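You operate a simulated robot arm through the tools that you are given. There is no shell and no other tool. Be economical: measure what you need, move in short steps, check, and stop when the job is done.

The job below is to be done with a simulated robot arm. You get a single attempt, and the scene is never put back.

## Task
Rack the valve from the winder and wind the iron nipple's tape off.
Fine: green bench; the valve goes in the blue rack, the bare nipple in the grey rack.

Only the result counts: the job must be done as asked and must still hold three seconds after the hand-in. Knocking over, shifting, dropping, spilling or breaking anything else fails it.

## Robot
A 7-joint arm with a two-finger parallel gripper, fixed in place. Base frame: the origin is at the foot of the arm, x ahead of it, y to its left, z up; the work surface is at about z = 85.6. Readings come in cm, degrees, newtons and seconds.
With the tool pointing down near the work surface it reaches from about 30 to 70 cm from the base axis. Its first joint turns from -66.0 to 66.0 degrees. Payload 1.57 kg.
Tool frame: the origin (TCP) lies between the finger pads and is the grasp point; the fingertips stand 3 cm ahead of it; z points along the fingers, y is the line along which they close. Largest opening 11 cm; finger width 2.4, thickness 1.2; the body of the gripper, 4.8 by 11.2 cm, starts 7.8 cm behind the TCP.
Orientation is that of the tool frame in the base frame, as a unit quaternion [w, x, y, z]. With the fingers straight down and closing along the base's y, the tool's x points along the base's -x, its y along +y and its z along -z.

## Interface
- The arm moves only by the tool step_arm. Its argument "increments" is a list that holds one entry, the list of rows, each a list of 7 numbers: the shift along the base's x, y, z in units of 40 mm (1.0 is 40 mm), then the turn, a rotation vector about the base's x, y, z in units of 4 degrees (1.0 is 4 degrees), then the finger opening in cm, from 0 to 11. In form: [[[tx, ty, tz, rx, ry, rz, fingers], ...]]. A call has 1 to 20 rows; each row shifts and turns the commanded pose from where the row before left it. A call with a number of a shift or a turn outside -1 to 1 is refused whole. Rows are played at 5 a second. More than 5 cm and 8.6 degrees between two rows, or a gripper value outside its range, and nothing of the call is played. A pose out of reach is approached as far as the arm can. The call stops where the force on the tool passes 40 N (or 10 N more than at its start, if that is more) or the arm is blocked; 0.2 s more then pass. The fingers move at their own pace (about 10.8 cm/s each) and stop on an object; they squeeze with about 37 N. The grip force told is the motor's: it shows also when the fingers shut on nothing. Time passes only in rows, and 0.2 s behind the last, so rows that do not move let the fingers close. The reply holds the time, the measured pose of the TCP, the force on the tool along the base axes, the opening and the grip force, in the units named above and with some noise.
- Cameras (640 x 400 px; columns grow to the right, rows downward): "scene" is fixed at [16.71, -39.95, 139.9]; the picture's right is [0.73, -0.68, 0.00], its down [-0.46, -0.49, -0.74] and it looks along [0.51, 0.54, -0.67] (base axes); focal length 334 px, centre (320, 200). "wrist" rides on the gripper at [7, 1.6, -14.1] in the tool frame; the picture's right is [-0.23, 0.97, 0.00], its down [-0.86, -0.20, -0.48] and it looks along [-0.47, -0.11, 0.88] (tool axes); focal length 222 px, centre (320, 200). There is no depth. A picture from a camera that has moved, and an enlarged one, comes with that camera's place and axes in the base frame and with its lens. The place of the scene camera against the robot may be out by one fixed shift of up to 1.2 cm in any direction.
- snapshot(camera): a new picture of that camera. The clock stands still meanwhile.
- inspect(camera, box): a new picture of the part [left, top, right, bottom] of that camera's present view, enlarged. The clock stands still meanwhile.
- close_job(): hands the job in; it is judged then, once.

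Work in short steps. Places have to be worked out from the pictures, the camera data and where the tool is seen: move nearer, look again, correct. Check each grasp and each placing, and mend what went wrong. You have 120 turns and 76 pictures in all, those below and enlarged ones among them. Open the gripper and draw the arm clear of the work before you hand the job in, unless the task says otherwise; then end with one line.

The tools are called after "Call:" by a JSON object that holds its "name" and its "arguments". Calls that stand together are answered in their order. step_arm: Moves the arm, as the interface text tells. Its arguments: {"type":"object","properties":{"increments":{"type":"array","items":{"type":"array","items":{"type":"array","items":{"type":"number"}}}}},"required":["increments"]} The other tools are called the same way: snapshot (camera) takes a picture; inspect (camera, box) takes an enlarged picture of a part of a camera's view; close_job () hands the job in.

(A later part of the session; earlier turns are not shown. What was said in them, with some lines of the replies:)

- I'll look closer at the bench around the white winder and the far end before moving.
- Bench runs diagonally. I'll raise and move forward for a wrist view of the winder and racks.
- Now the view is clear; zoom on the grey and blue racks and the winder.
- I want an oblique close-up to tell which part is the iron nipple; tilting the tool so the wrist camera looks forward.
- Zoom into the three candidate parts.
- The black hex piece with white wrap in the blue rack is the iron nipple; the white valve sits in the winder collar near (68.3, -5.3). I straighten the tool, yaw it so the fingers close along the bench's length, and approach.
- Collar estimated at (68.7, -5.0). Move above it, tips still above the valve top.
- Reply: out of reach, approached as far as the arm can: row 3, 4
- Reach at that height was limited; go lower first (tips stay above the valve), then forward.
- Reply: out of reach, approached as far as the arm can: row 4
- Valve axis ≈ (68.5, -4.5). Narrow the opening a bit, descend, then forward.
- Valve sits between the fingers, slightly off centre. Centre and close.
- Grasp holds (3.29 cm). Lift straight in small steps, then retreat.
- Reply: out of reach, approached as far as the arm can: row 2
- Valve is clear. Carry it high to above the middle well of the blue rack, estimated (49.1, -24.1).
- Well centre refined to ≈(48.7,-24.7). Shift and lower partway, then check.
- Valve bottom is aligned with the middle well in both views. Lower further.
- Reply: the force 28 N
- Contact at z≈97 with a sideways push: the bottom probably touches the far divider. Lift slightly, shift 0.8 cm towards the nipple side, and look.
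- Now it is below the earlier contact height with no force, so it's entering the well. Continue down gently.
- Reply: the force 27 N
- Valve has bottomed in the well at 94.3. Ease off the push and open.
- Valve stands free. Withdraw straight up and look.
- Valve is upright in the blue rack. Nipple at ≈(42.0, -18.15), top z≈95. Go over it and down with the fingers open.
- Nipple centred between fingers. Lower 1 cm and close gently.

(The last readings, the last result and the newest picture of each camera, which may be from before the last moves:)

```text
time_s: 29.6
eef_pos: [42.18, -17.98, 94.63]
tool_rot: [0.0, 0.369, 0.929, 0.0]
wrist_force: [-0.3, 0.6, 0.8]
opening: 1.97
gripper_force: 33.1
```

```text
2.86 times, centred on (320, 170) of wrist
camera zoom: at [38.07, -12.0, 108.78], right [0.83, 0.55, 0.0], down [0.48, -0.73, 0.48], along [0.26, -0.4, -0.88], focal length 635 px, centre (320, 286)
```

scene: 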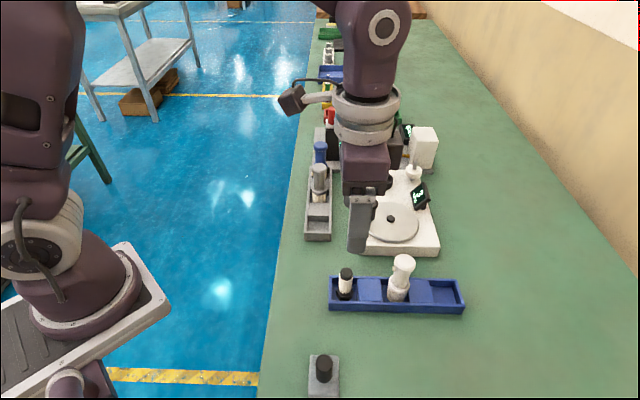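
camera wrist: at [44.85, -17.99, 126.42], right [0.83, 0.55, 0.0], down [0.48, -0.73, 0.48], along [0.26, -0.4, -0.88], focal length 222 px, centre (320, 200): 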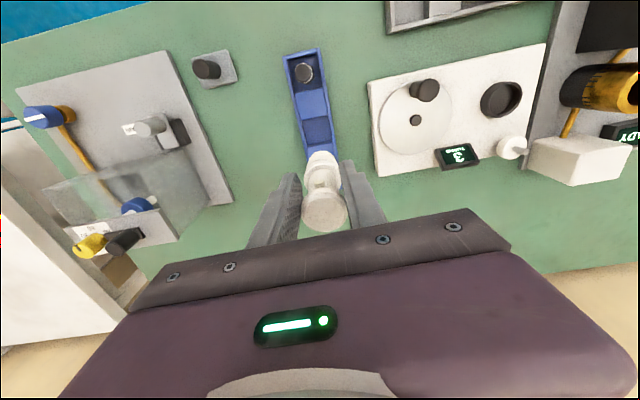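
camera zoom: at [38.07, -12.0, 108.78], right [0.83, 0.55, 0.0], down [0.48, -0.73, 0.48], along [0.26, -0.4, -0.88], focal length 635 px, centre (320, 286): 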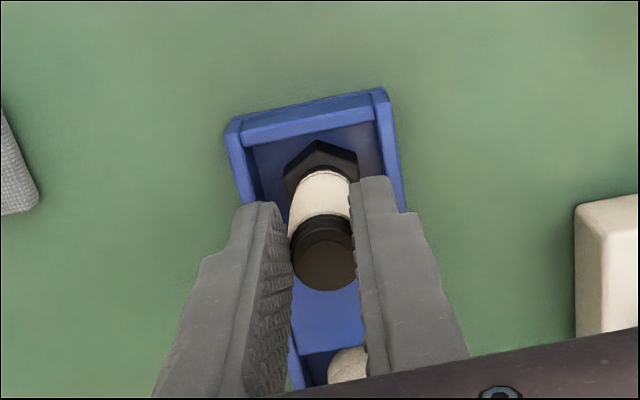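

Grip ok, but reach over the collar is limited high up, so I'll regrip 1.7 cm lower to gain clearance.

Call:
{"name": "step_arm", "arguments": {"increments": [[[0, 0, 0, 0, 0, 0, 3], [0, 0, 0, 0, 0, 0, 5], [0, 0, -0.2, 0, 0, 0, 5], [0, 0, -0.22, 0, 0, 0, 5], [0, 0, 0, 0, 0, 0, 3], [0, 0, 0, 0, 0, 0, 1], [0, 0, 0, 0, 0, 0, 1], [0, 0, 0, 0, 0, 0, 1]]]}}

Call:
{"name": "step_arm", "arguments": {"increments": [[[0, 0, 0.3, 0, 0, 0, 1], [0, 0, 0.4, 0, 0, 0, 1], [0, 0, 0.7, 0, 0, 0, 1], [0, 0, 0.8, 0, 0, 0, 1], [0, 0, 0.8, 0, 0, 0, 1], [0, 0, 0.7, 0, 0, 0, 1], [0, 0, 0, 0, 0, 0, 1]]]}}

Call:
{"name": "inspect", "arguments": {"camera": "scene", "box": [300, 120, 480, 320]}}

```text
time_s: 31.4
eef_pos: [42.0, -17.92, 93.01]
tool_rot: [0.0, 0.37, 0.929, 0.0]
wrist_force: [0.0, -1.2, -0.1]
opening: 1.92
gripper_force: 33.6
```

```text
time_s: 33.0
eef_pos: [42.22, -17.86, 107.7]
tool_rot: [0.0, 0.369, 0.929, 0.001]
wrist_force: [-0.3, -0.1, -1.0]
opening: 1.95
gripper_force: 33.2
```

```text
2.00 times, centred on (390, 220) of scene
camera zoom: at [16.71, -39.95, 139.9], right [0.73, -0.68, 0.0], down [-0.46, -0.49, -0.74], along [0.51, 0.54, -0.67], focal length 668 px, centre (180, 160)
```

zoom: 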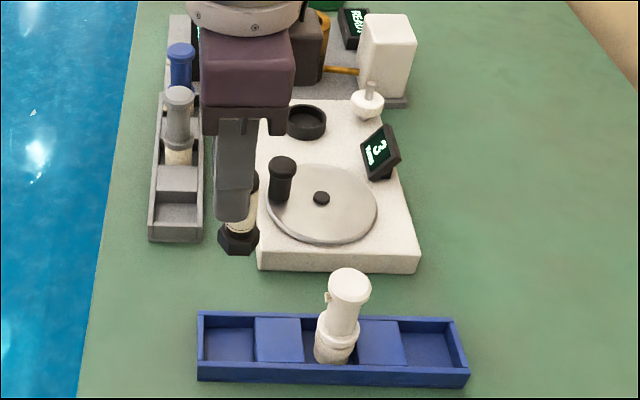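

Nipple held. Carry it to just short of the collar.

Call:
{"name": "step_arm", "arguments": {"increments": [[[0.8, 0.42, 0, 0, 0, 0, 1], [0.8, 0.42, 0, 0, 0, 0, 1], [0.8, 0.42, 0, 0, 0, 0, 1], [0.8, 0.42, 0, 0, 0, 0, 1], [0.8, 0.42, -0.1, 0, 0, 0, 1], [0.8, 0.42, -0.2, 0, 0, 0, 1], [0.6, 0.42, -0.4, 0, 0, 0, 1], [0.3, 0.1, -0.4, 0, 0, 0, 1], [0.3, 0.1, -0.4, 0, 0, 0, 1], [0, 0, 0, 0, 0, 0, 1], [0, 0, 0, 0, 0, 0, 1]]]}}

Call:
{"name": "inspect", "arguments": {"camera": "wrist", "box": [220, 100, 420, 240]}}

Call:
{"name": "inspect", "arguments": {"camera": "scene", "box": [340, 120, 440, 220]}}

```text
time_s: 35.4
eef_pos: [66.26, -5.19, 101.75]
tool_rot: [0.0, 0.369, 0.929, 0.0]
wrist_force: [-0.4, -0.4, -0.1]
opening: 1.99
gripper_force: 33.0
```

```text
2.86 times, centred on (320, 170) of wrist
camera zoom: at [62.17, 0.75, 115.84], right [0.83, 0.55, 0.0], down [0.48, -0.73, 0.48], along [0.26, -0.4, -0.88], focal length 635 px, centre (320, 286)
```

zoom: 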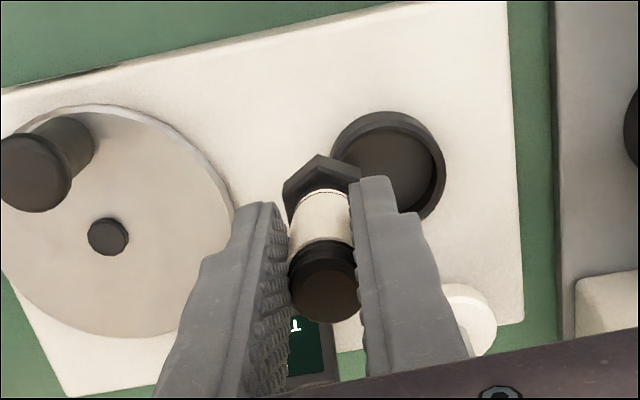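

```text
4.00 times, centred on (390, 170) of scene
camera zoom: at [16.71, -39.95, 139.9], right [0.73, -0.68, 0.0], down [-0.46, -0.49, -0.74], along [0.51, 0.54, -0.67], focal length 1336 px, centre (40, 320)
```

zoom: 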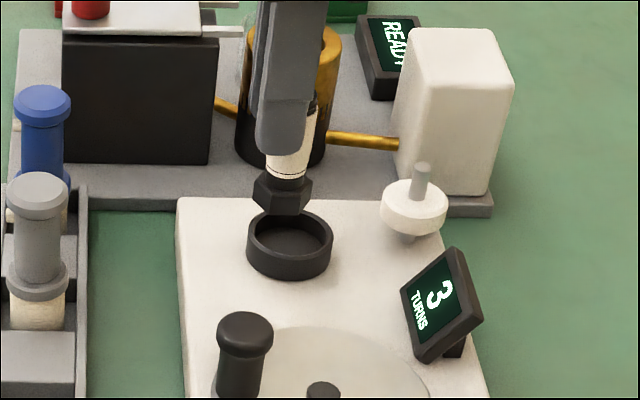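

Collar centre ≈(68.5, -4.35). Move over it, still above the rim.

Call:
{"name": "step_arm", "arguments": {"increments": [[[0.2, 0.07, -0.22, 0, 0, 0, 1], [0.2, 0.07, -0.22, 0, 0, 0, 1], [0.16, 0.07, -0.1, 0, 0, 0, 1], [0, 0, 0, 0, 0, 0, 1], [0, 0, 0, 0, 0, 0, 1]]]}}

Call:
{"name": "inspect", "arguments": {"camera": "wrist", "box": [260, 100, 380, 210]}}

Call:
{"name": "inspect", "arguments": {"camera": "scene", "box": [350, 140, 420, 210]}}

```text
time_s: 36.6
eef_pos: [68.32, -4.5, 99.56]
tool_rot: [0.0, 0.371, 0.929, 0.0]
wrist_force: [1.2, 0.2, -1.5]
opening: 1.95
gripper_force: 33.2
```

```text
3.64 times, centred on (320, 155) of wrist
camera zoom: at [64.27, 1.41, 113.74], right [0.83, 0.55, 0.0], down [0.48, -0.73, 0.48], along [0.26, -0.4, -0.88], focal length 808 px, centre (320, 364)
```

zoom: 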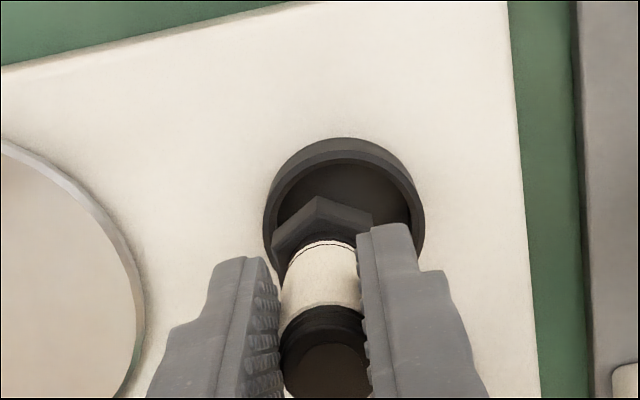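

```text
5.71 times, centred on (385, 175) of scene
camera zoom: at [16.71, -39.95, 139.9], right [0.73, -0.68, 0.0], down [-0.46, -0.49, -0.74], along [0.51, 0.54, -0.67], focal length 1908 px, centre (-51, 343)
```

zoom: 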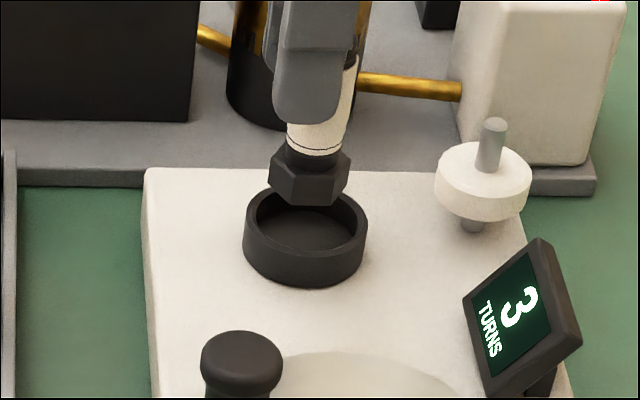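

Wrist view shows collar ~0.5 cm further along +x,+y (matches where the valve sat). Shift and lower into the collar.

Call:
{"name": "step_arm", "arguments": {"increments": [[[0.12, 0.08, -0.05, 0, 0, 0, 1], [0, 0, -0.1, 0, 0, 0, 1], [0, 0, -0.1, 0, 0, 0, 1], [0, 0, -0.1, 0, 0, 0, 1], [0, 0, 0, 0, 0, 0, 1]]]}}

Call:
{"name": "inspect", "arguments": {"camera": "scene", "box": [350, 140, 420, 210]}}

Call:
{"name": "inspect", "arguments": {"camera": "wrist", "box": [260, 100, 380, 210]}}

```text
time_s: 37.8
eef_pos: [68.92, -4.13, 98.27]
tool_rot: [0.0, 0.37, 0.929, 0.0]
wrist_force: [0.7, -0.2, 0.0]
opening: 1.94
gripper_force: 33.4
out of reach, approached as far as the arm can: row 1
```

```text
5.71 times, centred on (385, 175) of scene
camera zoom: at [16.71, -39.95, 139.9], right [0.73, -0.68, 0.0], down [-0.46, -0.49, -0.74], along [0.51, 0.54, -0.67], focal length 1908 px, centre (-51, 343)
```

zoom: 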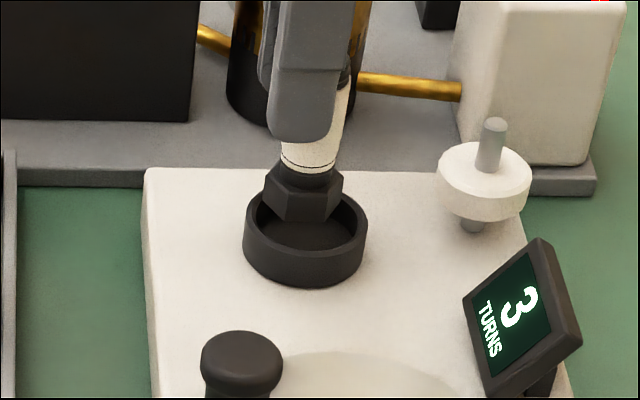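

```text
3.64 times, centred on (320, 155) of wrist
camera zoom: at [64.76, 1.89, 112.35], right [0.83, 0.55, 0.0], down [0.48, -0.73, 0.48], along [0.26, -0.4, -0.88], focal length 808 px, centre (320, 364)
```

zoom: 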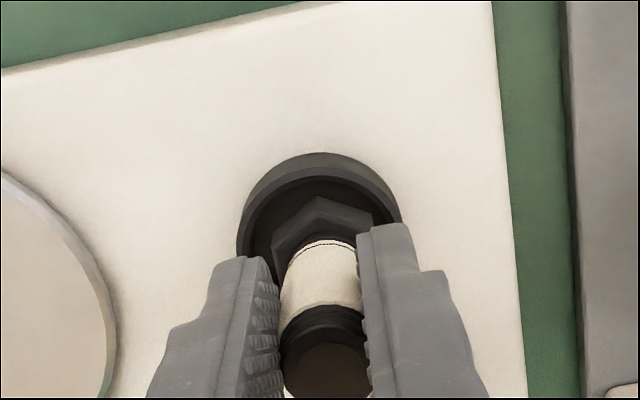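

Aligned in both views. Lower gently to contact.

Call:
{"name": "step_arm", "arguments": {"increments": [[[0, 0, -0.08, 0, 0, 0, 1], [0, 0, -0.08, 0, 0, 0, 1], [0, 0, -0.06, 0, 0, 0, 1], [0, 0, -0.05, 0, 0, 0, 1], [0, 0, -0.05, 0, 0, 0, 1], [0, 0, 0, 0, 0, 0, 1]]]}}

Call:
{"name": "inspect", "arguments": {"camera": "scene", "box": [350, 140, 420, 210]}}

```text
time_s: 39.2
eef_pos: [68.89, -4.12, 96.95]
tool_rot: [0.0, 0.369, 0.929, -0.001]
wrist_force: [0.1, -0.2, -0.5]
opening: 1.95
gripper_force: 33.9
```

```text
5.71 times, centred on (385, 175) of scene
camera zoom: at [16.71, -39.95, 139.9], right [0.73, -0.68, 0.0], down [-0.46, -0.49, -0.74], along [0.51, 0.54, -0.67], focal length 1908 px, centre (-51, 343)
```

zoom: 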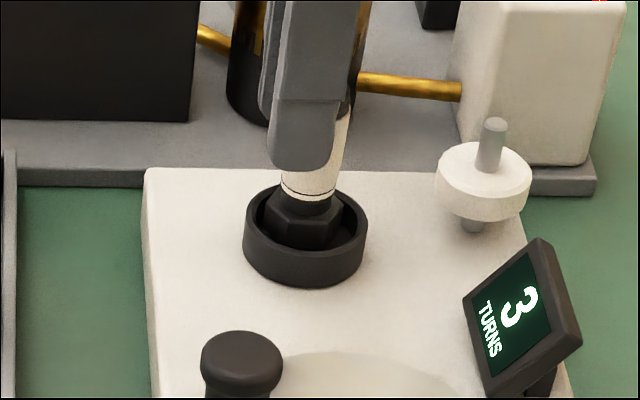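

Inside the collar. A little further down until it seats.

Call:
{"name": "step_arm", "arguments": {"increments": [[[0, 0, -0.05, 0, 0, 0, 1], [0, 0, -0.05, 0, 0, 0, 1], [0, 0, -0.05, 0, 0, 0, 1], [0, 0, -0.05, 0, 0, 0, 1], [0, 0, -0.05, 0, 0, 0, 1], [0, 0, 0, 0, 0, 0, 1]]]}}

```text
time_s: 40.6
eef_pos: [68.9, -4.37, 96.07]
tool_rot: [0.002, 0.37, 0.929, 0.0]
wrist_force: [0.8, -1.7, 25.5]
opening: 1.93
gripper_force: 33.6
```

Seated. Ease off, open, and withdraw up with slight retreat.

Call:
{"name": "step_arm", "arguments": {"increments": [[[0, 0, 0.03, 0, 0, 0, 1], [0, 0, 0, 0, 0, 0, 2.6], [0, 0, 0, 0, 0, 0, 4], [0, 0, 0, 0, 0, 0, 7.5], [0, 0, 0.2, 0, 0, 0, 7.5], [0, 0, 0.35, 0, 0, 0, 7.5], [-0.05, 0, 0.3, 0, 0, 0, 7.5], [-0.1, -0.05, 0.3, 0, 0, 0, 7.5], [-0.15, -0.1, 0.4, 0, 0, 0, 7.5], [-0.4, -0.3, 0.5, 0, 0, 0, 7.5], [-0.8, -0.5, 0.3, 0, 0, 0, 7.5], [0, 0, 0, 0, 0, 0, 7.5]]]}}

Call:
{"name": "inspect", "arguments": {"camera": "scene", "box": [340, 130, 450, 260]}}

Call:
{"name": "snapshot", "arguments": {"camera": "wrist"}}

```text
time_s: 43.2
eef_pos: [62.86, -7.98, 105.51]
tool_rot: [0.0, 0.369, 0.929, 0.0]
wrist_force: [-0.2, 0.1, 0.1]
opening: 7.51
gripper_force: 0.0
```

```text
3.08 times, centred on (395, 195) of scene
camera zoom: at [16.71, -39.95, 139.9], right [0.73, -0.68, 0.0], down [-0.46, -0.49, -0.74], along [0.51, 0.54, -0.67], focal length 1027 px, centre (89, 215)
```

zoom: 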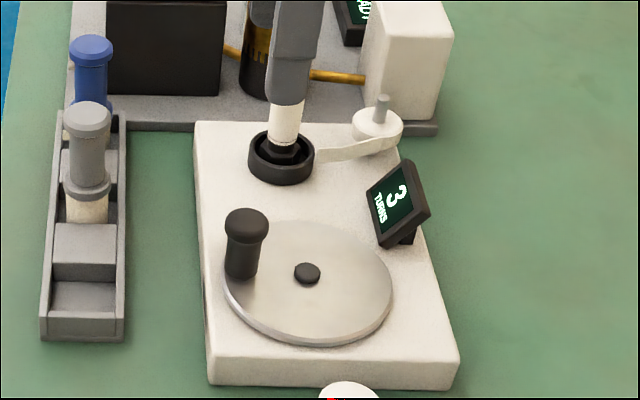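

```text
20 pictures are left
camera wrist: at [58.76, -1.97, 119.65], right [0.83, 0.55, 0.0], down [0.48, -0.73, 0.48], along [0.26, -0.4, -0.88], focal length 222 px, centre (320, 200)
```

wrist: 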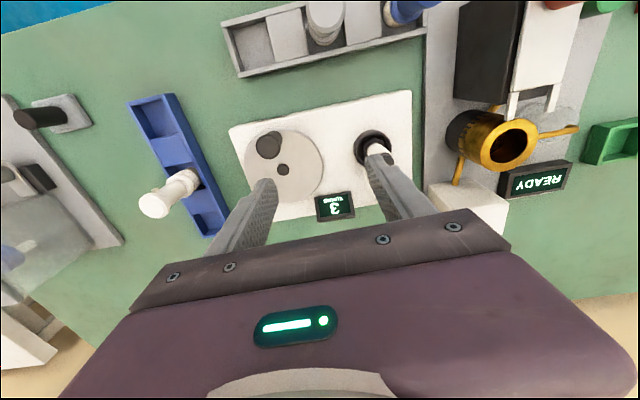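

The tape is now hooked from spool to nipple, display reads 3. Next the crank: disc centre ≈(60,-13.6), handle ≈(57.2,-10.7). Move over the handle for a closer view.

Call:
{"name": "step_arm", "arguments": {"increments": [[[-0.7, -0.35, 0, 0, 0, 0, 7.5], [-0.7, -0.33, -0.4, 0, 0, 0, 7.5], [0, 0, 0, 0, 0, 0, 7.5]]]}}

Call:
{"name": "inspect", "arguments": {"camera": "wrist", "box": [200, 80, 440, 240]}}

```text
time_s: 44.0
eef_pos: [57.05, -10.68, 103.92]
tool_rot: [0.0, 0.369, 0.93, 0.0]
wrist_force: [-0.4, -0.1, -0.7]
opening: 7.51
gripper_force: 0.0
```

```text
2.50 times, centred on (320, 160) of wrist
camera zoom: at [53.05, -4.8, 118.04], right [0.83, 0.55, 0.0], down [0.48, -0.73, 0.48], along [0.26, -0.4, -0.88], focal length 555 px, centre (320, 300)
```

zoom: 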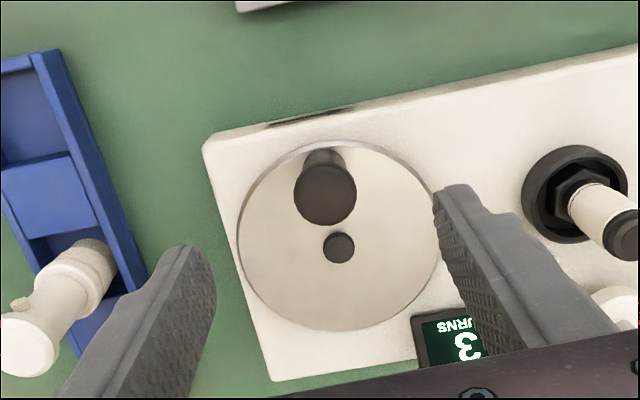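

Handle at ≈(57.0,-10.5), top z≈96.3; disc centre ≈(59.7,-13.4), radius ≈3.9. Descend around the handle and grip it.

Call:
{"name": "step_arm", "arguments": {"increments": [[[-0.09, 0.11, -0.5, 0, 0, 0, 7.0], [0, 0, -0.6, 0, 0, 0, 7.0], [0, 0, -0.6, 0, 0, 0, 7.0], [0, 0, -0.45, 0, 0, 0, 7.0], [0, 0, 0, 0, 0, 0, 5], [0, 0, 0, 0, 0, 0, 3], [0, 0, 0, 0, 0, 0, 1], [0, 0, 0, 0, 0, 0, 1], [0, 0, 0, 0, 0, 0, 1]]]}}

Call:
{"name": "inspect", "arguments": {"camera": "wrist", "box": [200, 100, 440, 260]}}

```text
time_s: 46.0
eef_pos: [56.85, -10.23, 95.31]
tool_rot: [0.0, 0.37, 0.929, -0.001]
wrist_force: [1.0, -0.1, -6.6]
opening: 2.83
gripper_force: 38.5
```

```text
2.50 times, centred on (320, 180) of wrist
camera zoom: at [52.76, -4.35, 109.35], right [0.83, 0.55, 0.0], down [0.48, -0.73, 0.48], along [0.26, -0.4, -0.88], focal length 555 px, centre (320, 250)
```

zoom: 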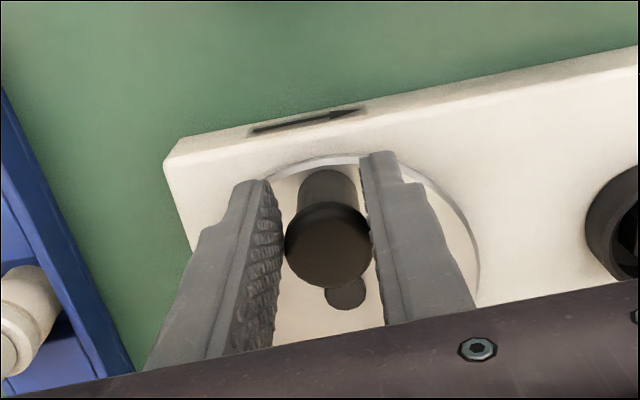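

Handle gripped. The arrow marks the winding sense (clockwise), so I start counter-clockwise with 60° and check forces and display.

Call:
{"name": "step_arm", "arguments": {"increments": [[[-0.165, -0.1965, 0, 0, 0, 0, 1], [-0.1084, -0.2325, 0, 0, 0, 0, 1], [-0.0445, -0.2526, 0, 0, 0, 0, 1], [0.0224, -0.2555, 0, 0, 0, 0, 1], [0, 0, 0, 0, 0, 0, 1]]]}}

Call:
{"name": "inspect", "arguments": {"camera": "scene", "box": [330, 140, 450, 260]}}

```text
time_s: 47.2
eef_pos: [55.42, -14.1, 95.3]
tool_rot: [-0.002, 0.37, 0.929, -0.002]
wrist_force: [-27.0, -4.7, -0.6]
opening: 2.82
gripper_force: 38.5
```

```text
3.33 times, centred on (390, 200) of scene
camera zoom: at [16.64, -39.96, 139.91], right [0.73, -0.68, 0.0], down [-0.46, -0.49, -0.74], along [0.51, 0.54, -0.67], focal length 1113 px, centre (87, 200)
```

zoom: 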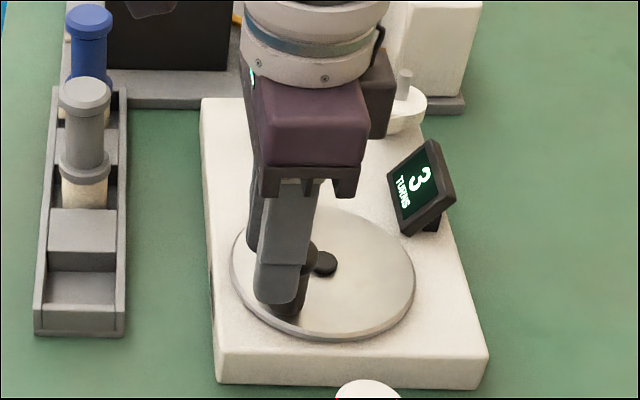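

The crank moves; the -x reaction says the true circle is slightly larger (R≈4.12, centre ≈(59.4,-13.5) in TCP terms). Continue CCW another 90°.

Call:
{"name": "step_arm", "arguments": {"increments": [[[-0.0125, -0.2875, 0, 0, 0, 0, 1], [0.1375, -0.23, 0, 0, 0, 0, 1], [0.1925, -0.1875, 0, 0, 0, 0, 1], [0.235, -0.1325, 0, 0, 0, 0, 1], [0.26, -0.065, 0, 0, 0, 0, 1], [0.27, 0.0025, 0, 0, 0, 0, 1], [0, 0, 0, 0, 0, 0, 1]]]}}

```text
time_s: 48.8
eef_pos: [60.16, -17.99, 95.28]
tool_rot: [0.001, 0.37, 0.929, -0.001]
wrist_force: [3.2, -33.5, -17.7]
opening: 2.8
gripper_force: 37.8
```

Circle fit from three points: centre (59.78,-13.59), R≈4.46; display is clear of the swing. Continue 180° with the corrected circle.

Call:
{"name": "step_arm", "arguments": {"increments": [[[0.325, -0.05, 0, 0, 0, 0, 1], [0.2575, 0.1325, 0, 0, 0, 0, 1], [0.215, 0.1975, 0, 0, 0, 0, 1], [0.1575, 0.245, 0, 0, 0, 0, 1], [0.0875, 0.2775, 0, 0, 0, 0, 1], [0.0125, 0.29, 0, 0, 0, 0, 1], [-0.0625, 0.285, 0, 0, 0, 0, 1], [-0.1325, 0.2575, 0, 0, 0, 0, 1], [-0.1975, 0.215, 0, 0, 0, 0, 1], [-0.245, 0.1575, 0, 0, 0, 0, 1], [-0.2775, 0.0875, 0, 0, 0, 0, 1], [-0.29, 0.0125, 0, 0, 0, 0, 1], [0, 0, 0, 0, 0, 0, 1]]]}}

Call:
{"name": "inspect", "arguments": {"camera": "scene", "box": [330, 140, 450, 260]}}

```text
time_s: 51.6
eef_pos: [59.31, -9.1, 95.22]
tool_rot: [-0.001, 0.37, 0.929, 0.001]
wrist_force: [-2.3, 21.8, 20.8]
opening: 2.78
gripper_force: 37.9
```

```text
3.33 times, centred on (390, 200) of scene
camera zoom: at [16.67, -39.88, 139.93], right [0.73, -0.68, 0.0], down [-0.46, -0.49, -0.74], along [0.51, 0.54, -0.67], focal length 1113 px, centre (87, 200)
```

zoom: 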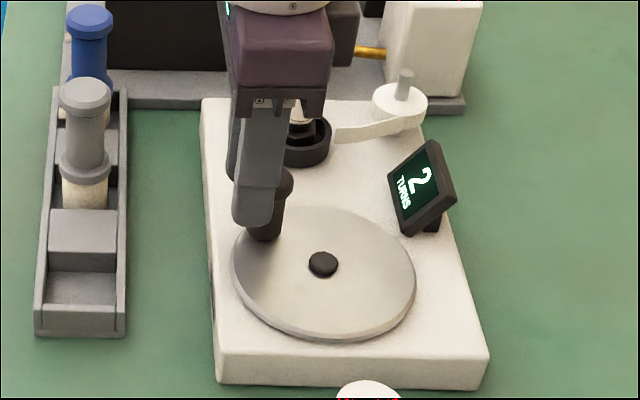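

Display dropped to 2: the direction is right. Continue CCW 300° on a slightly larger circle.

Call:
{"name": "step_arm", "arguments": {"increments": [[[-0.296, -0.0295, 0, 0, 0, 0, 1], [-0.2665, -0.1382, 0, 0, 0, 0, 1], [-0.2217, -0.2024, 0, 0, 0, 0, 1], [-0.1617, -0.2529, 0, 0, 0, 0, 1], [-0.0908, -0.2862, 0, 0, 0, 0, 1], [-0.0136, -0.2999, 0, 0, 0, 0, 1], [0.0645, -0.2932, 0, 0, 0, 0, 1], [0.1382, -0.2665, 0, 0, 0, 0, 1], [0.2024, -0.2217, 0, 0, 0, 0, 1], [0.2529, -0.1617, 0, 0, 0, 0, 1], [0.2862, -0.0908, 0, 0, 0, 0, 1], [0.2999, -0.0136, 0, 0, 0, 0, 1], [0.2932, 0.0645, 0, 0, 0, 0, 1], [0.2665, 0.1382, 0, 0, 0, 0, 1], [0.2217, 0.2024, 0, 0, 0, 0, 1], [0.1617, 0.2529, 0, 0, 0, 0, 1], [0.0908, 0.2862, 0, 0, 0, 0, 1], [0.0136, 0.2999, 0, 0, 0, 0, 1], [-0.0645, 0.2932, 0, 0, 0, 0, 1], [-0.1382, 0.2665, 0, 0, 0, 0, 1]]]}}

```text
time_s: 55.8
eef_pos: [63.65, -11.08, 95.13]
tool_rot: [0.001, 0.37, 0.929, 0.0]
wrist_force: [-1.6, -0.9, -7.2]
opening: 2.79
gripper_force: 38.1
```

Forces are small now. Another 300°.

Call:
{"name": "step_arm", "arguments": {"increments": [[[-0.2024, 0.2217, 0, 0, 0, 0, 1], [-0.2529, 0.1617, 0, 0, 0, 0, 1], [-0.2862, 0.0908, 0, 0, 0, 0, 1], [-0.2999, 0.0136, 0, 0, 0, 0, 1], [-0.2932, -0.0645, 0, 0, 0, 0, 1], [-0.2665, -0.1382, 0, 0, 0, 0, 1], [-0.2217, -0.2024, 0, 0, 0, 0, 1], [-0.1617, -0.2529, 0, 0, 0, 0, 1], [-0.0908, -0.2862, 0, 0, 0, 0, 1], [-0.0136, -0.2999, 0, 0, 0, 0, 1], [0.0645, -0.2932, 0, 0, 0, 0, 1], [0.1382, -0.2665, 0, 0, 0, 0, 1], [0.2024, -0.2217, 0, 0, 0, 0, 1], [0.2529, -0.1617, 0, 0, 0, 0, 1], [0.2862, -0.0908, 0, 0, 0, 0, 1], [0.2999, -0.0136, 0, 0, 0, 0, 1], [0.2932, 0.0645, 0, 0, 0, 0, 1], [0.2665, 0.1382, 0, 0, 0, 0, 1], [0.2217, 0.2024, 0, 0, 0, 0, 1], [0.1617, 0.2529, 0, 0, 0, 0, 1]]]}}

Call:
{"name": "inspect", "arguments": {"camera": "scene", "box": [330, 140, 450, 260]}}

```text
time_s: 59.3
eef_pos: [60.49, -18.01, 95.41]
tool_rot: [-0.001, 0.369, 0.929, 0.001]
wrist_force: [0.1, 3.9, 6.6]
opening: 2.78
gripper_force: 38.4
stopped in row 17: the force on the tool passed its limit (the readings are from after the stop); the commanded pose is now the measured one
```

```text
3.33 times, centred on (390, 200) of scene
camera zoom: at [16.69, -39.93, 139.91], right [0.73, -0.68, 0.0], down [-0.46, -0.49, -0.74], along [0.51, 0.54, -0.67], focal length 1113 px, centre (87, 200)
```

zoom: 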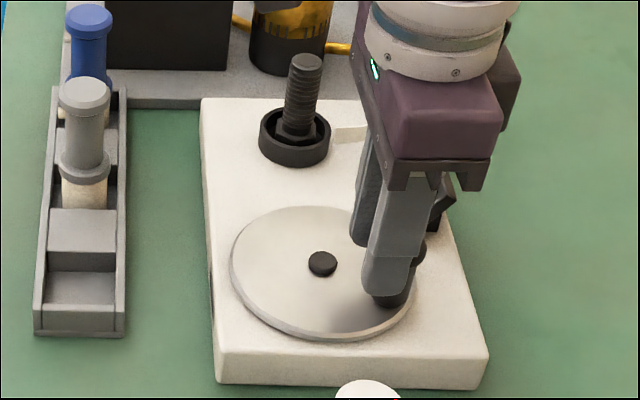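

Force limit tripped at ≈279° though forces are now low; the nipple already looks bare. Continue in small steps to uncover the display.

Call:
{"name": "step_arm", "arguments": {"increments": [[[0.297, 0.045, 0, 0, 0, 0, 1], [0.275, 0.12, 0, 0, 0, 0, 1], [0.235, 0.187, 0, 0, 0, 0, 1], [0.178, 0.242, 0, 0, 0, 0, 1], [0.109, 0.28, 0, 0, 0, 0, 1], [0.034, 0.298, 0, 0, 0, 0, 1], [0, 0, 0, 0, 0, 0, 1]]]}}

Call:
{"name": "inspect", "arguments": {"camera": "scene", "box": [330, 140, 450, 260]}}

```text
time_s: 60.1
eef_pos: [63.37, -16.42, 95.23]
tool_rot: [-0.006, 0.368, 0.93, 0.002]
wrist_force: [-7.0, 5.1, 10.2]
opening: 2.78
gripper_force: 38.1
stopped in row 4: the force on the tool passed its limit (the readings are from after the stop); the commanded pose is now the measured one
```

```text
3.33 times, centred on (390, 200) of scene
camera zoom: at [16.67, -39.93, 139.91], right [0.73, -0.68, 0.0], down [-0.46, -0.49, -0.74], along [0.51, 0.54, -0.67], focal length 1113 px, centre (87, 200)
```

zoom: 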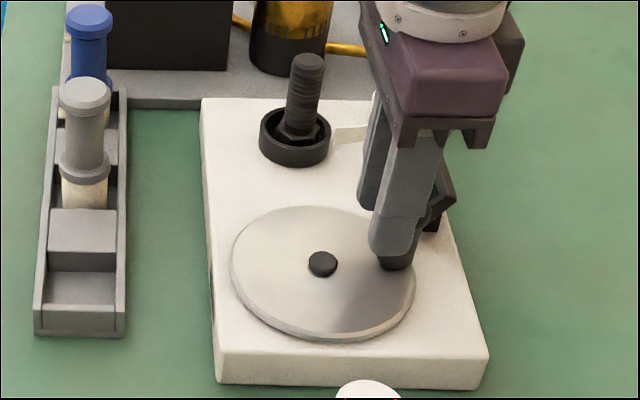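

The trip comes with a push towards -r; continue with a slightly smaller radius here and see.

Call:
{"name": "step_arm", "arguments": {"increments": [[[0.125, 0.2675, 0, 0, 0, 0, 1], [0.08, 0.28, 0, 0, 0, 0, 1], [0.0025, 0.29, 0, 0, 0, 0, 1], [-0.0725, 0.2825, 0, 0, 0, 0, 1], [-0.1425, 0.2525, 0, 0, 0, 0, 1], [0, 0, 0, 0, 0, 0, 1]]]}}

Call:
{"name": "inspect", "arguments": {"camera": "scene", "box": [330, 140, 450, 260]}}

```text
time_s: 61.5
eef_pos: [63.5, -10.84, 95.37]
tool_rot: [-0.004, 0.368, 0.93, 0.002]
wrist_force: [12.7, 8.5, 6.7]
opening: 2.8
gripper_force: 37.9
```

```text
3.33 times, centred on (390, 200) of scene
camera zoom: at [16.73, -39.92, 139.91], right [0.73, -0.68, 0.0], down [-0.46, -0.49, -0.74], along [0.51, 0.54, -0.67], focal length 1113 px, centre (87, 200)
```

zoom: 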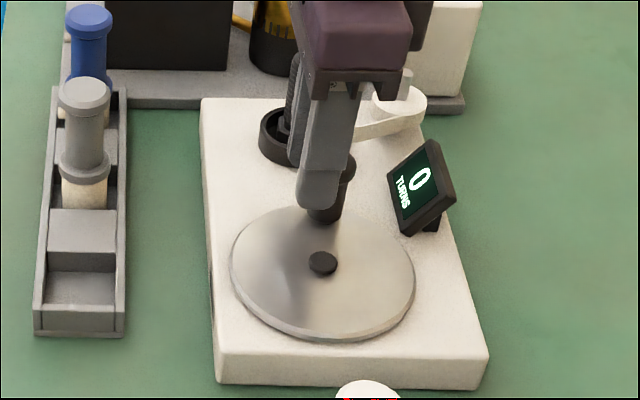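

Display reads 0. By angle I've turned about 2.7 turns; finish the third full turn.

Call:
{"name": "step_arm", "arguments": {"increments": [[[-0.2089, 0.2156, 0, 0, 0, 0, 1], [-0.2576, 0.1542, 0, 0, 0, 0, 1], [-0.2887, 0.0822, 0, 0, 0, 0, 1], [-0.3002, 0.0047, 0, 0, 0, 0, 1], [-0.2911, -0.0731, 0, 0, 0, 0, 1], [-0.2623, -0.146, 0, 0, 0, 0, 1], [-0.078, -0.063, 0, 0, 0, 0, 1], [0, 0, 0, 0, 0, 0, 1]]]}}

Call:
{"name": "inspect", "arguments": {"camera": "scene", "box": [330, 140, 450, 260]}}

```text
time_s: 63.3
eef_pos: [56.63, -10.38, 95.2]
tool_rot: [-0.004, 0.369, 0.929, 0.001]
wrist_force: [-2.6, 3.0, 32.8]
opening: 2.76
gripper_force: 38.2
```

```text
3.33 times, centred on (390, 200) of scene
camera zoom: at [16.65, -39.93, 139.91], right [0.73, -0.68, 0.0], down [-0.46, -0.49, -0.74], along [0.51, 0.54, -0.67], focal length 1113 px, centre (87, 200)
```

zoom: 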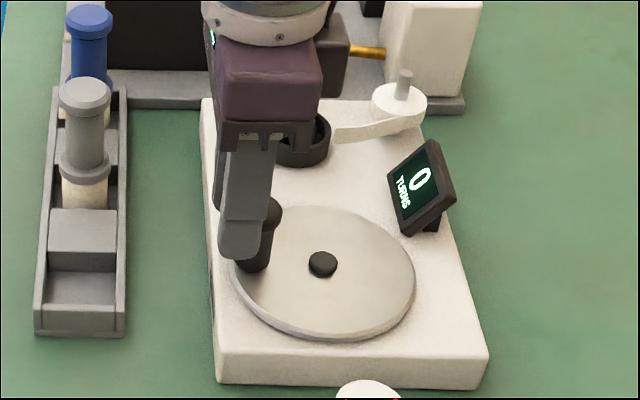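

Tape fully off (0 turns). Release the crank handle, rise, and go back over the nipple.

Call:
{"name": "step_arm", "arguments": {"increments": [[[0, 0, 0, 0, 0, 0, 4], [0, 0, 0, 0, 0, 0, 6.5], [0, 0, 0, 0, 0, 0, 7], [0, 0, 0.5, 0, 0, 0, 7], [0, 0, 0.8, 0, 0, 0, 7], [0, 0, 0.8, 0, 0, 0, 8], [0.6, 0.3, 0.1, 0, 0, 0, 9], [0.8, 0.4, 0, 0, 0, 0, 9], [0.8, 0.4, -0.2, 0, 0, 0, 9], [0.3, 0.2, -0.4, 0, 0, 0, 9], [0, 0, 0, 0, 0, 0, 9]]]}}

Call:
{"name": "inspect", "arguments": {"camera": "wrist", "box": [200, 90, 440, 240]}}

```text
time_s: 65.7
eef_pos: [66.57, -4.89, 101.48]
tool_rot: [-0.005, 0.369, 0.93, 0.002]
wrist_force: [-0.9, -0.3, 0.8]
opening: 9.01
gripper_force: 0.1
```

```text
2.67 times, centred on (320, 165) of wrist
camera zoom: at [62.67, 0.88, 115.66], right [0.83, 0.55, 0.0], down [0.49, -0.73, 0.47], along [0.26, -0.39, -0.88], focal length 592 px, centre (320, 293)
```

zoom: 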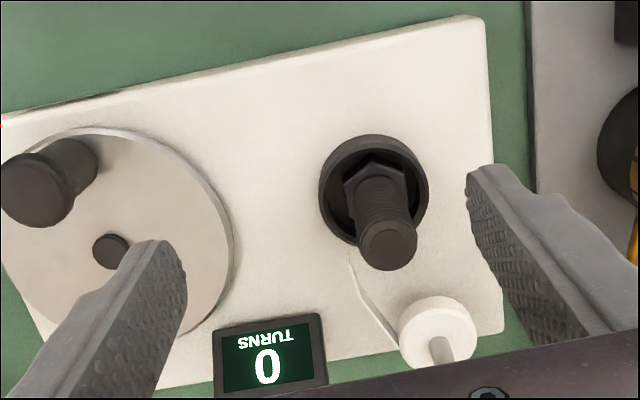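

The nipple is bare, at ≈(68.85,-4.3). Descend around it and grip.

Call:
{"name": "step_arm", "arguments": {"increments": [[[0.15, 0.05, -0.3, 0, 0, 0, 9], [0.2, 0.05, -0.35, 0, 0, 0, 9], [0.2, 0.05, -0.35, 0, 0, 0, 9], [0, 0, -0.3, 0, 0, 0, 8], [0, 0, 0, 0, 0, 0, 5], [0, 0, 0, 0, 0, 0, 3], [0, 0, 0, 0, 0, 0, 1], [0, 0, 0, 0, 0, 0, 1], [0, 0, 0, 0, 0, 0, 1]]]}}

```text
time_s: 67.7
eef_pos: [68.35, -4.46, 96.43]
tool_rot: [-0.005, 0.369, 0.929, 0.002]
wrist_force: [0.7, 0.8, -0.8]
opening: 1.95
gripper_force: 33.3
out of reach, approached as far as the arm can: row 3
```

Gripped (1.95 cm). Lift out, and carry high to above the near well of the grey rack for a look.

Call:
{"name": "step_arm", "arguments": {"increments": [[[0, 0, 0.2, 0, 0, 0, 1], [0, 0, 0.3, 0, 0, 0, 1], [-0.02, 0, 0.3, 0, 0, 0, 1], [-0.1, 0, 0.4, 0, 0, 0, 1], [-0.2, 0, 0.6, 0, 0, 0, 1], [-0.5, 0, 0.6, 0, 0, 0, 1], [-0.9, 0, 0.5, 0, 0, 0, 1], [-0.9, 0, 0.2, 0, 0, 0, 1], [-0.9, 0.05, 0, 0, 0, 0, 1], [-0.9, 0.05, 0, 0, 0, 0, 1], [0, 0, 0, 0, 0, 0, 1]]]}}

Call:
{"name": "snapshot", "arguments": {"camera": "wrist"}}

```text
time_s: 70.1
eef_pos: [50.77, -4.0, 108.73]
tool_rot: [-0.005, 0.369, 0.929, 0.001]
wrist_force: [-0.4, 0.2, -1.6]
opening: 1.95
gripper_force: 33.2
```

```text
10 pictures are left
camera wrist: at [46.76, 1.9, 122.9], right [0.83, 0.55, 0.0], down [0.49, -0.73, 0.47], along [0.26, -0.39, -0.88], focal length 222 px, centre (320, 200)
```

wrist: 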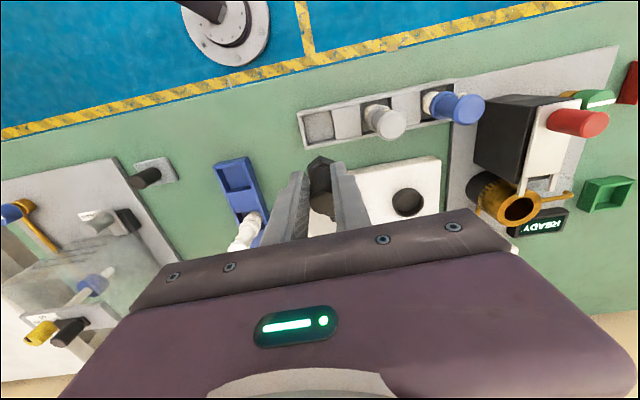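

Near grey well ≈(49.8,-3.55). Shift and lower partway, then check close up.

Call:
{"name": "step_arm", "arguments": {"increments": [[[-0.12, 0.05, -0.5, 0, 0, 0, 1], [-0.13, 0.06, -0.6, 0, 0, 0, 1], [0, 0, -0.6, 0, 0, 0, 1], [0, 0, -0.5, 0, 0, 0, 1], [0, 0, 0, 0, 0, 0, 1]]]}}

Call:
{"name": "inspect", "arguments": {"camera": "wrist", "box": [240, 60, 440, 210]}}

Call:
{"name": "inspect", "arguments": {"camera": "scene", "box": [290, 150, 370, 250]}}

```text
time_s: 71.3
eef_pos: [49.82, -3.58, 99.95]
tool_rot: [-0.005, 0.368, 0.93, 0.002]
wrist_force: [-0.7, -0.9, -0.6]
opening: 1.93
gripper_force: 34.2
```

```text
2.67 times, centred on (340, 135) of wrist
camera zoom: at [45.83, 2.3, 114.17], right [0.83, 0.55, 0.0], down [0.49, -0.73, 0.47], along [0.26, -0.39, -0.88], focal length 592 px, centre (267, 373)
```

zoom: 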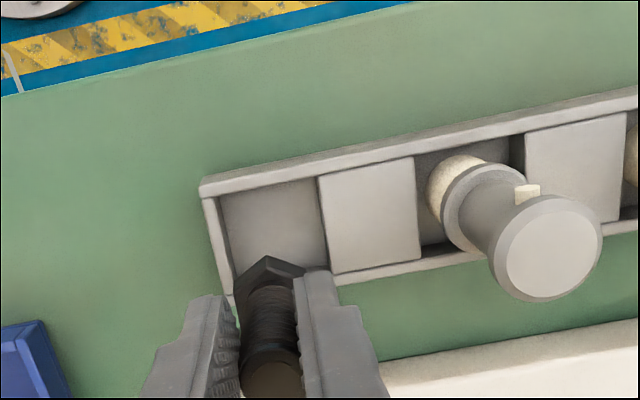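

```text
4.00 times, centred on (330, 200) of scene
camera zoom: at [16.71, -39.95, 139.9], right [0.73, -0.68, 0.0], down [-0.46, -0.49, -0.74], along [0.51, 0.54, -0.67], focal length 1336 px, centre (280, 200)
```

zoom: 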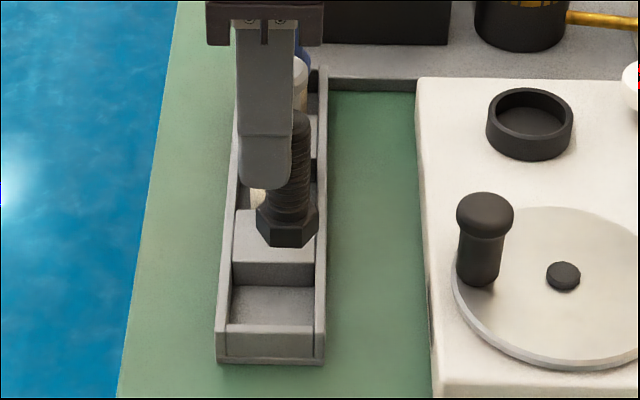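

Both views say the nipple should go ~0.8 cm toward the floor-side rail and ~0.5 cm along the rack. Shift, lower some, recheck.

Call:
{"name": "step_arm", "arguments": {"increments": [[[-0.065, 0.225, 0, 0, 0, 0, 1], [0, 0, -0.4, 0, 0, 0, 1], [0, 0, -0.4, 0, 0, 0, 1], [0, 0, 0, 0, 0, 0, 1]]]}}

Call:
{"name": "inspect", "arguments": {"camera": "scene", "box": [290, 150, 370, 250]}}

Call:
{"name": "inspect", "arguments": {"camera": "wrist", "box": [250, 80, 390, 200]}}

```text
time_s: 72.3
eef_pos: [49.54, -2.78, 96.8]
tool_rot: [-0.005, 0.369, 0.929, 0.001]
wrist_force: [0.5, 0.5, -1.1]
opening: 1.94
gripper_force: 33.4
```

```text
4.00 times, centred on (330, 200) of scene
camera zoom: at [16.71, -39.95, 139.9], right [0.73, -0.68, 0.0], down [-0.46, -0.49, -0.74], along [0.51, 0.54, -0.67], focal length 1336 px, centre (280, 200)
```

zoom: 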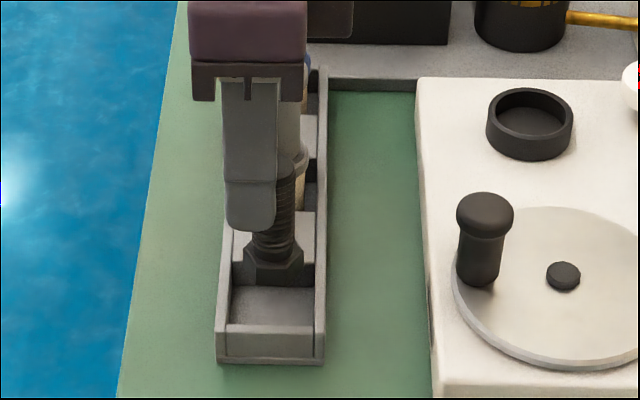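

```text
3.33 times, centred on (320, 140) of wrist
camera zoom: at [45.57, 3.06, 111.06], right [0.83, 0.55, 0.0], down [0.49, -0.73, 0.47], along [0.26, -0.39, -0.88], focal length 740 px, centre (320, 400)
```

zoom: 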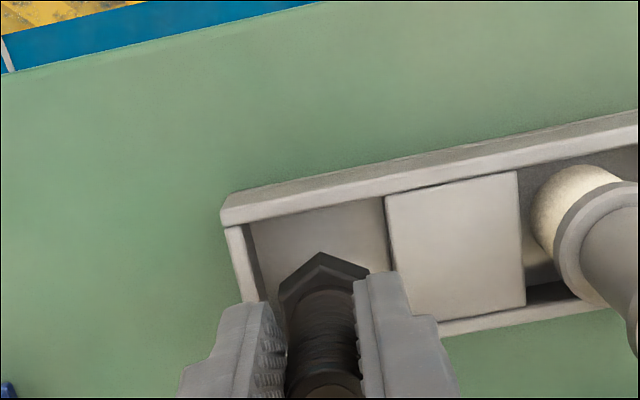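

Centred across the rack; nudge 0.3 cm along it and lower into the well until contact.

Call:
{"name": "step_arm", "arguments": {"increments": [[[0.05, 0.055, -0.2, 0, 0, 0, 1], [0, 0, -0.2, 0, 0, 0, 1], [0, 0, -0.2, 0, 0, 0, 1], [0, 0, -0.1, 0, 0, 0, 1], [0, 0, -0.06, 0, 0, 0, 1], [0, 0, -0.05, 0, 0, 0, 1], [0, 0, -0.05, 0, 0, 0, 1], [0, 0, 0, 0, 0, 0, 1]]]}}

Call:
{"name": "inspect", "arguments": {"camera": "scene", "box": [290, 150, 370, 250]}}

```text
time_s: 74.1
eef_pos: [49.77, -2.5, 93.59]
tool_rot: [-0.005, 0.369, 0.929, 0.001]
wrist_force: [-0.4, -0.3, -0.4]
opening: 1.97
gripper_force: 33.8
```

```text
4.00 times, centred on (330, 200) of scene
camera zoom: at [16.71, -39.95, 139.9], right [0.73, -0.68, 0.0], down [-0.46, -0.49, -0.74], along [0.51, 0.54, -0.67], focal length 1336 px, centre (280, 200)
```

zoom: 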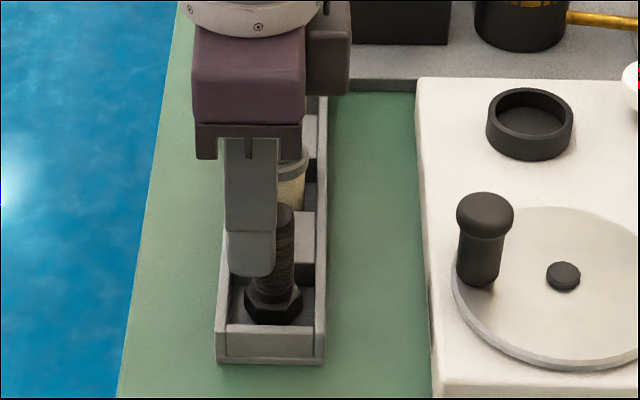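

Inside the well, no contact yet. Continue down in fine steps.

Call:
{"name": "step_arm", "arguments": {"increments": [[[0, 0, -0.05, 0, 0, 0, 1], [0, 0, -0.05, 0, 0, 0, 1], [0, 0, -0.05, 0, 0, 0, 1], [0, 0, -0.05, 0, 0, 0, 1], [0, 0, -0.04, 0, 0, 0, 1], [0, 0, 0, 0, 0, 0, 1]]]}}

```text
time_s: 75.5
eef_pos: [49.71, -2.53, 92.52]
tool_rot: [-0.004, 0.369, 0.929, 0.001]
wrist_force: [2.8, -3.2, 24.6]
opening: 2.0
gripper_force: 33.8
```

Seated on the well floor (92.5 vs ~93 at pick-up). Ease off, open, withdraw straight up.

Call:
{"name": "step_arm", "arguments": {"increments": [[[0, 0, 0.03, 0, 0, 0, 1], [0, 0, 0, 0, 0, 0, 2.6], [0, 0, 0, 0, 0, 0, 3.5], [0, 0, 0, 0, 0, 0, 5], [0, 0, 0, 0, 0, 0, 5.5], [0, 0, 0.3, 0, 0, 0, 5.5], [0, 0, 0.7, 0, 0, 0, 5.5], [0, 0, 0.8, 0, 0, 0, 5.5], [0, 0, 0.8, 0, 0, 0, 5.5], [0, 0, 0.9, 0, 0, 0, 5.5], [-0.8, -0.2, 0.5, 0, 0, 0, 6], [-0.9, -0.2, 0.2, 0, 0, 0, 6], [-0.9, -0.2, 0, 0, 0, 0, 6], [0, 0, 0, 0, 0, 0, 6]]]}}

Call:
{"name": "snapshot", "arguments": {"camera": "scene"}}

Call:
{"name": "inspect", "arguments": {"camera": "scene", "box": [290, 140, 450, 320]}}

```text
time_s: 78.5
eef_pos: [39.09, -4.96, 109.52]
tool_rot: [-0.004, 0.369, 0.929, 0.001]
wrist_force: [0.4, 0.1, -0.9]
opening: 6.0
gripper_force: 0.0
```

```text
4 pictures are left
```

scene: 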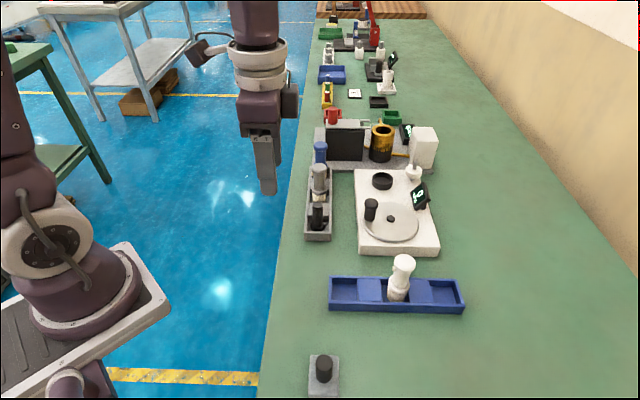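

```text
2.22 times, centred on (370, 230) of scene
camera zoom: at [16.71, -39.95, 139.9], right [0.73, -0.68, 0.0], down [-0.46, -0.49, -0.74], along [0.51, 0.54, -0.67], focal length 742 px, centre (209, 133)
```

zoom: 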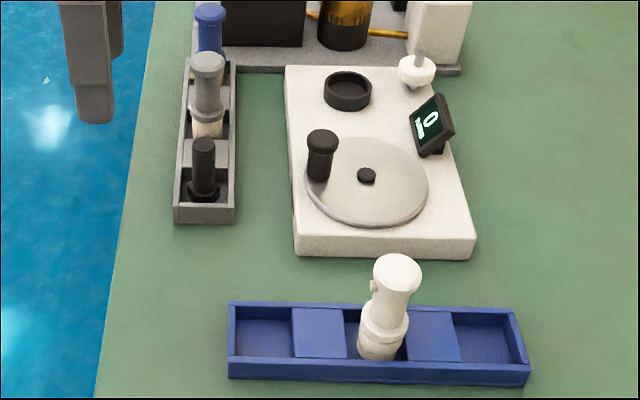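

Valve stands upright in the blue rack, bare nipple upright in the grey rack, display at 0, and the arm is clear with gripper open. Handing in.

Call:
{"name": "close_job", "arguments": {}}

```text
The job is handed in.
```

The white valve is in the blue rack's middle well, and the iron nipple is bare (winder display at 0) in the grey rack's near well. I saw nothing else knocked or shifted, and I handed in with the gripper open and the arm clear.
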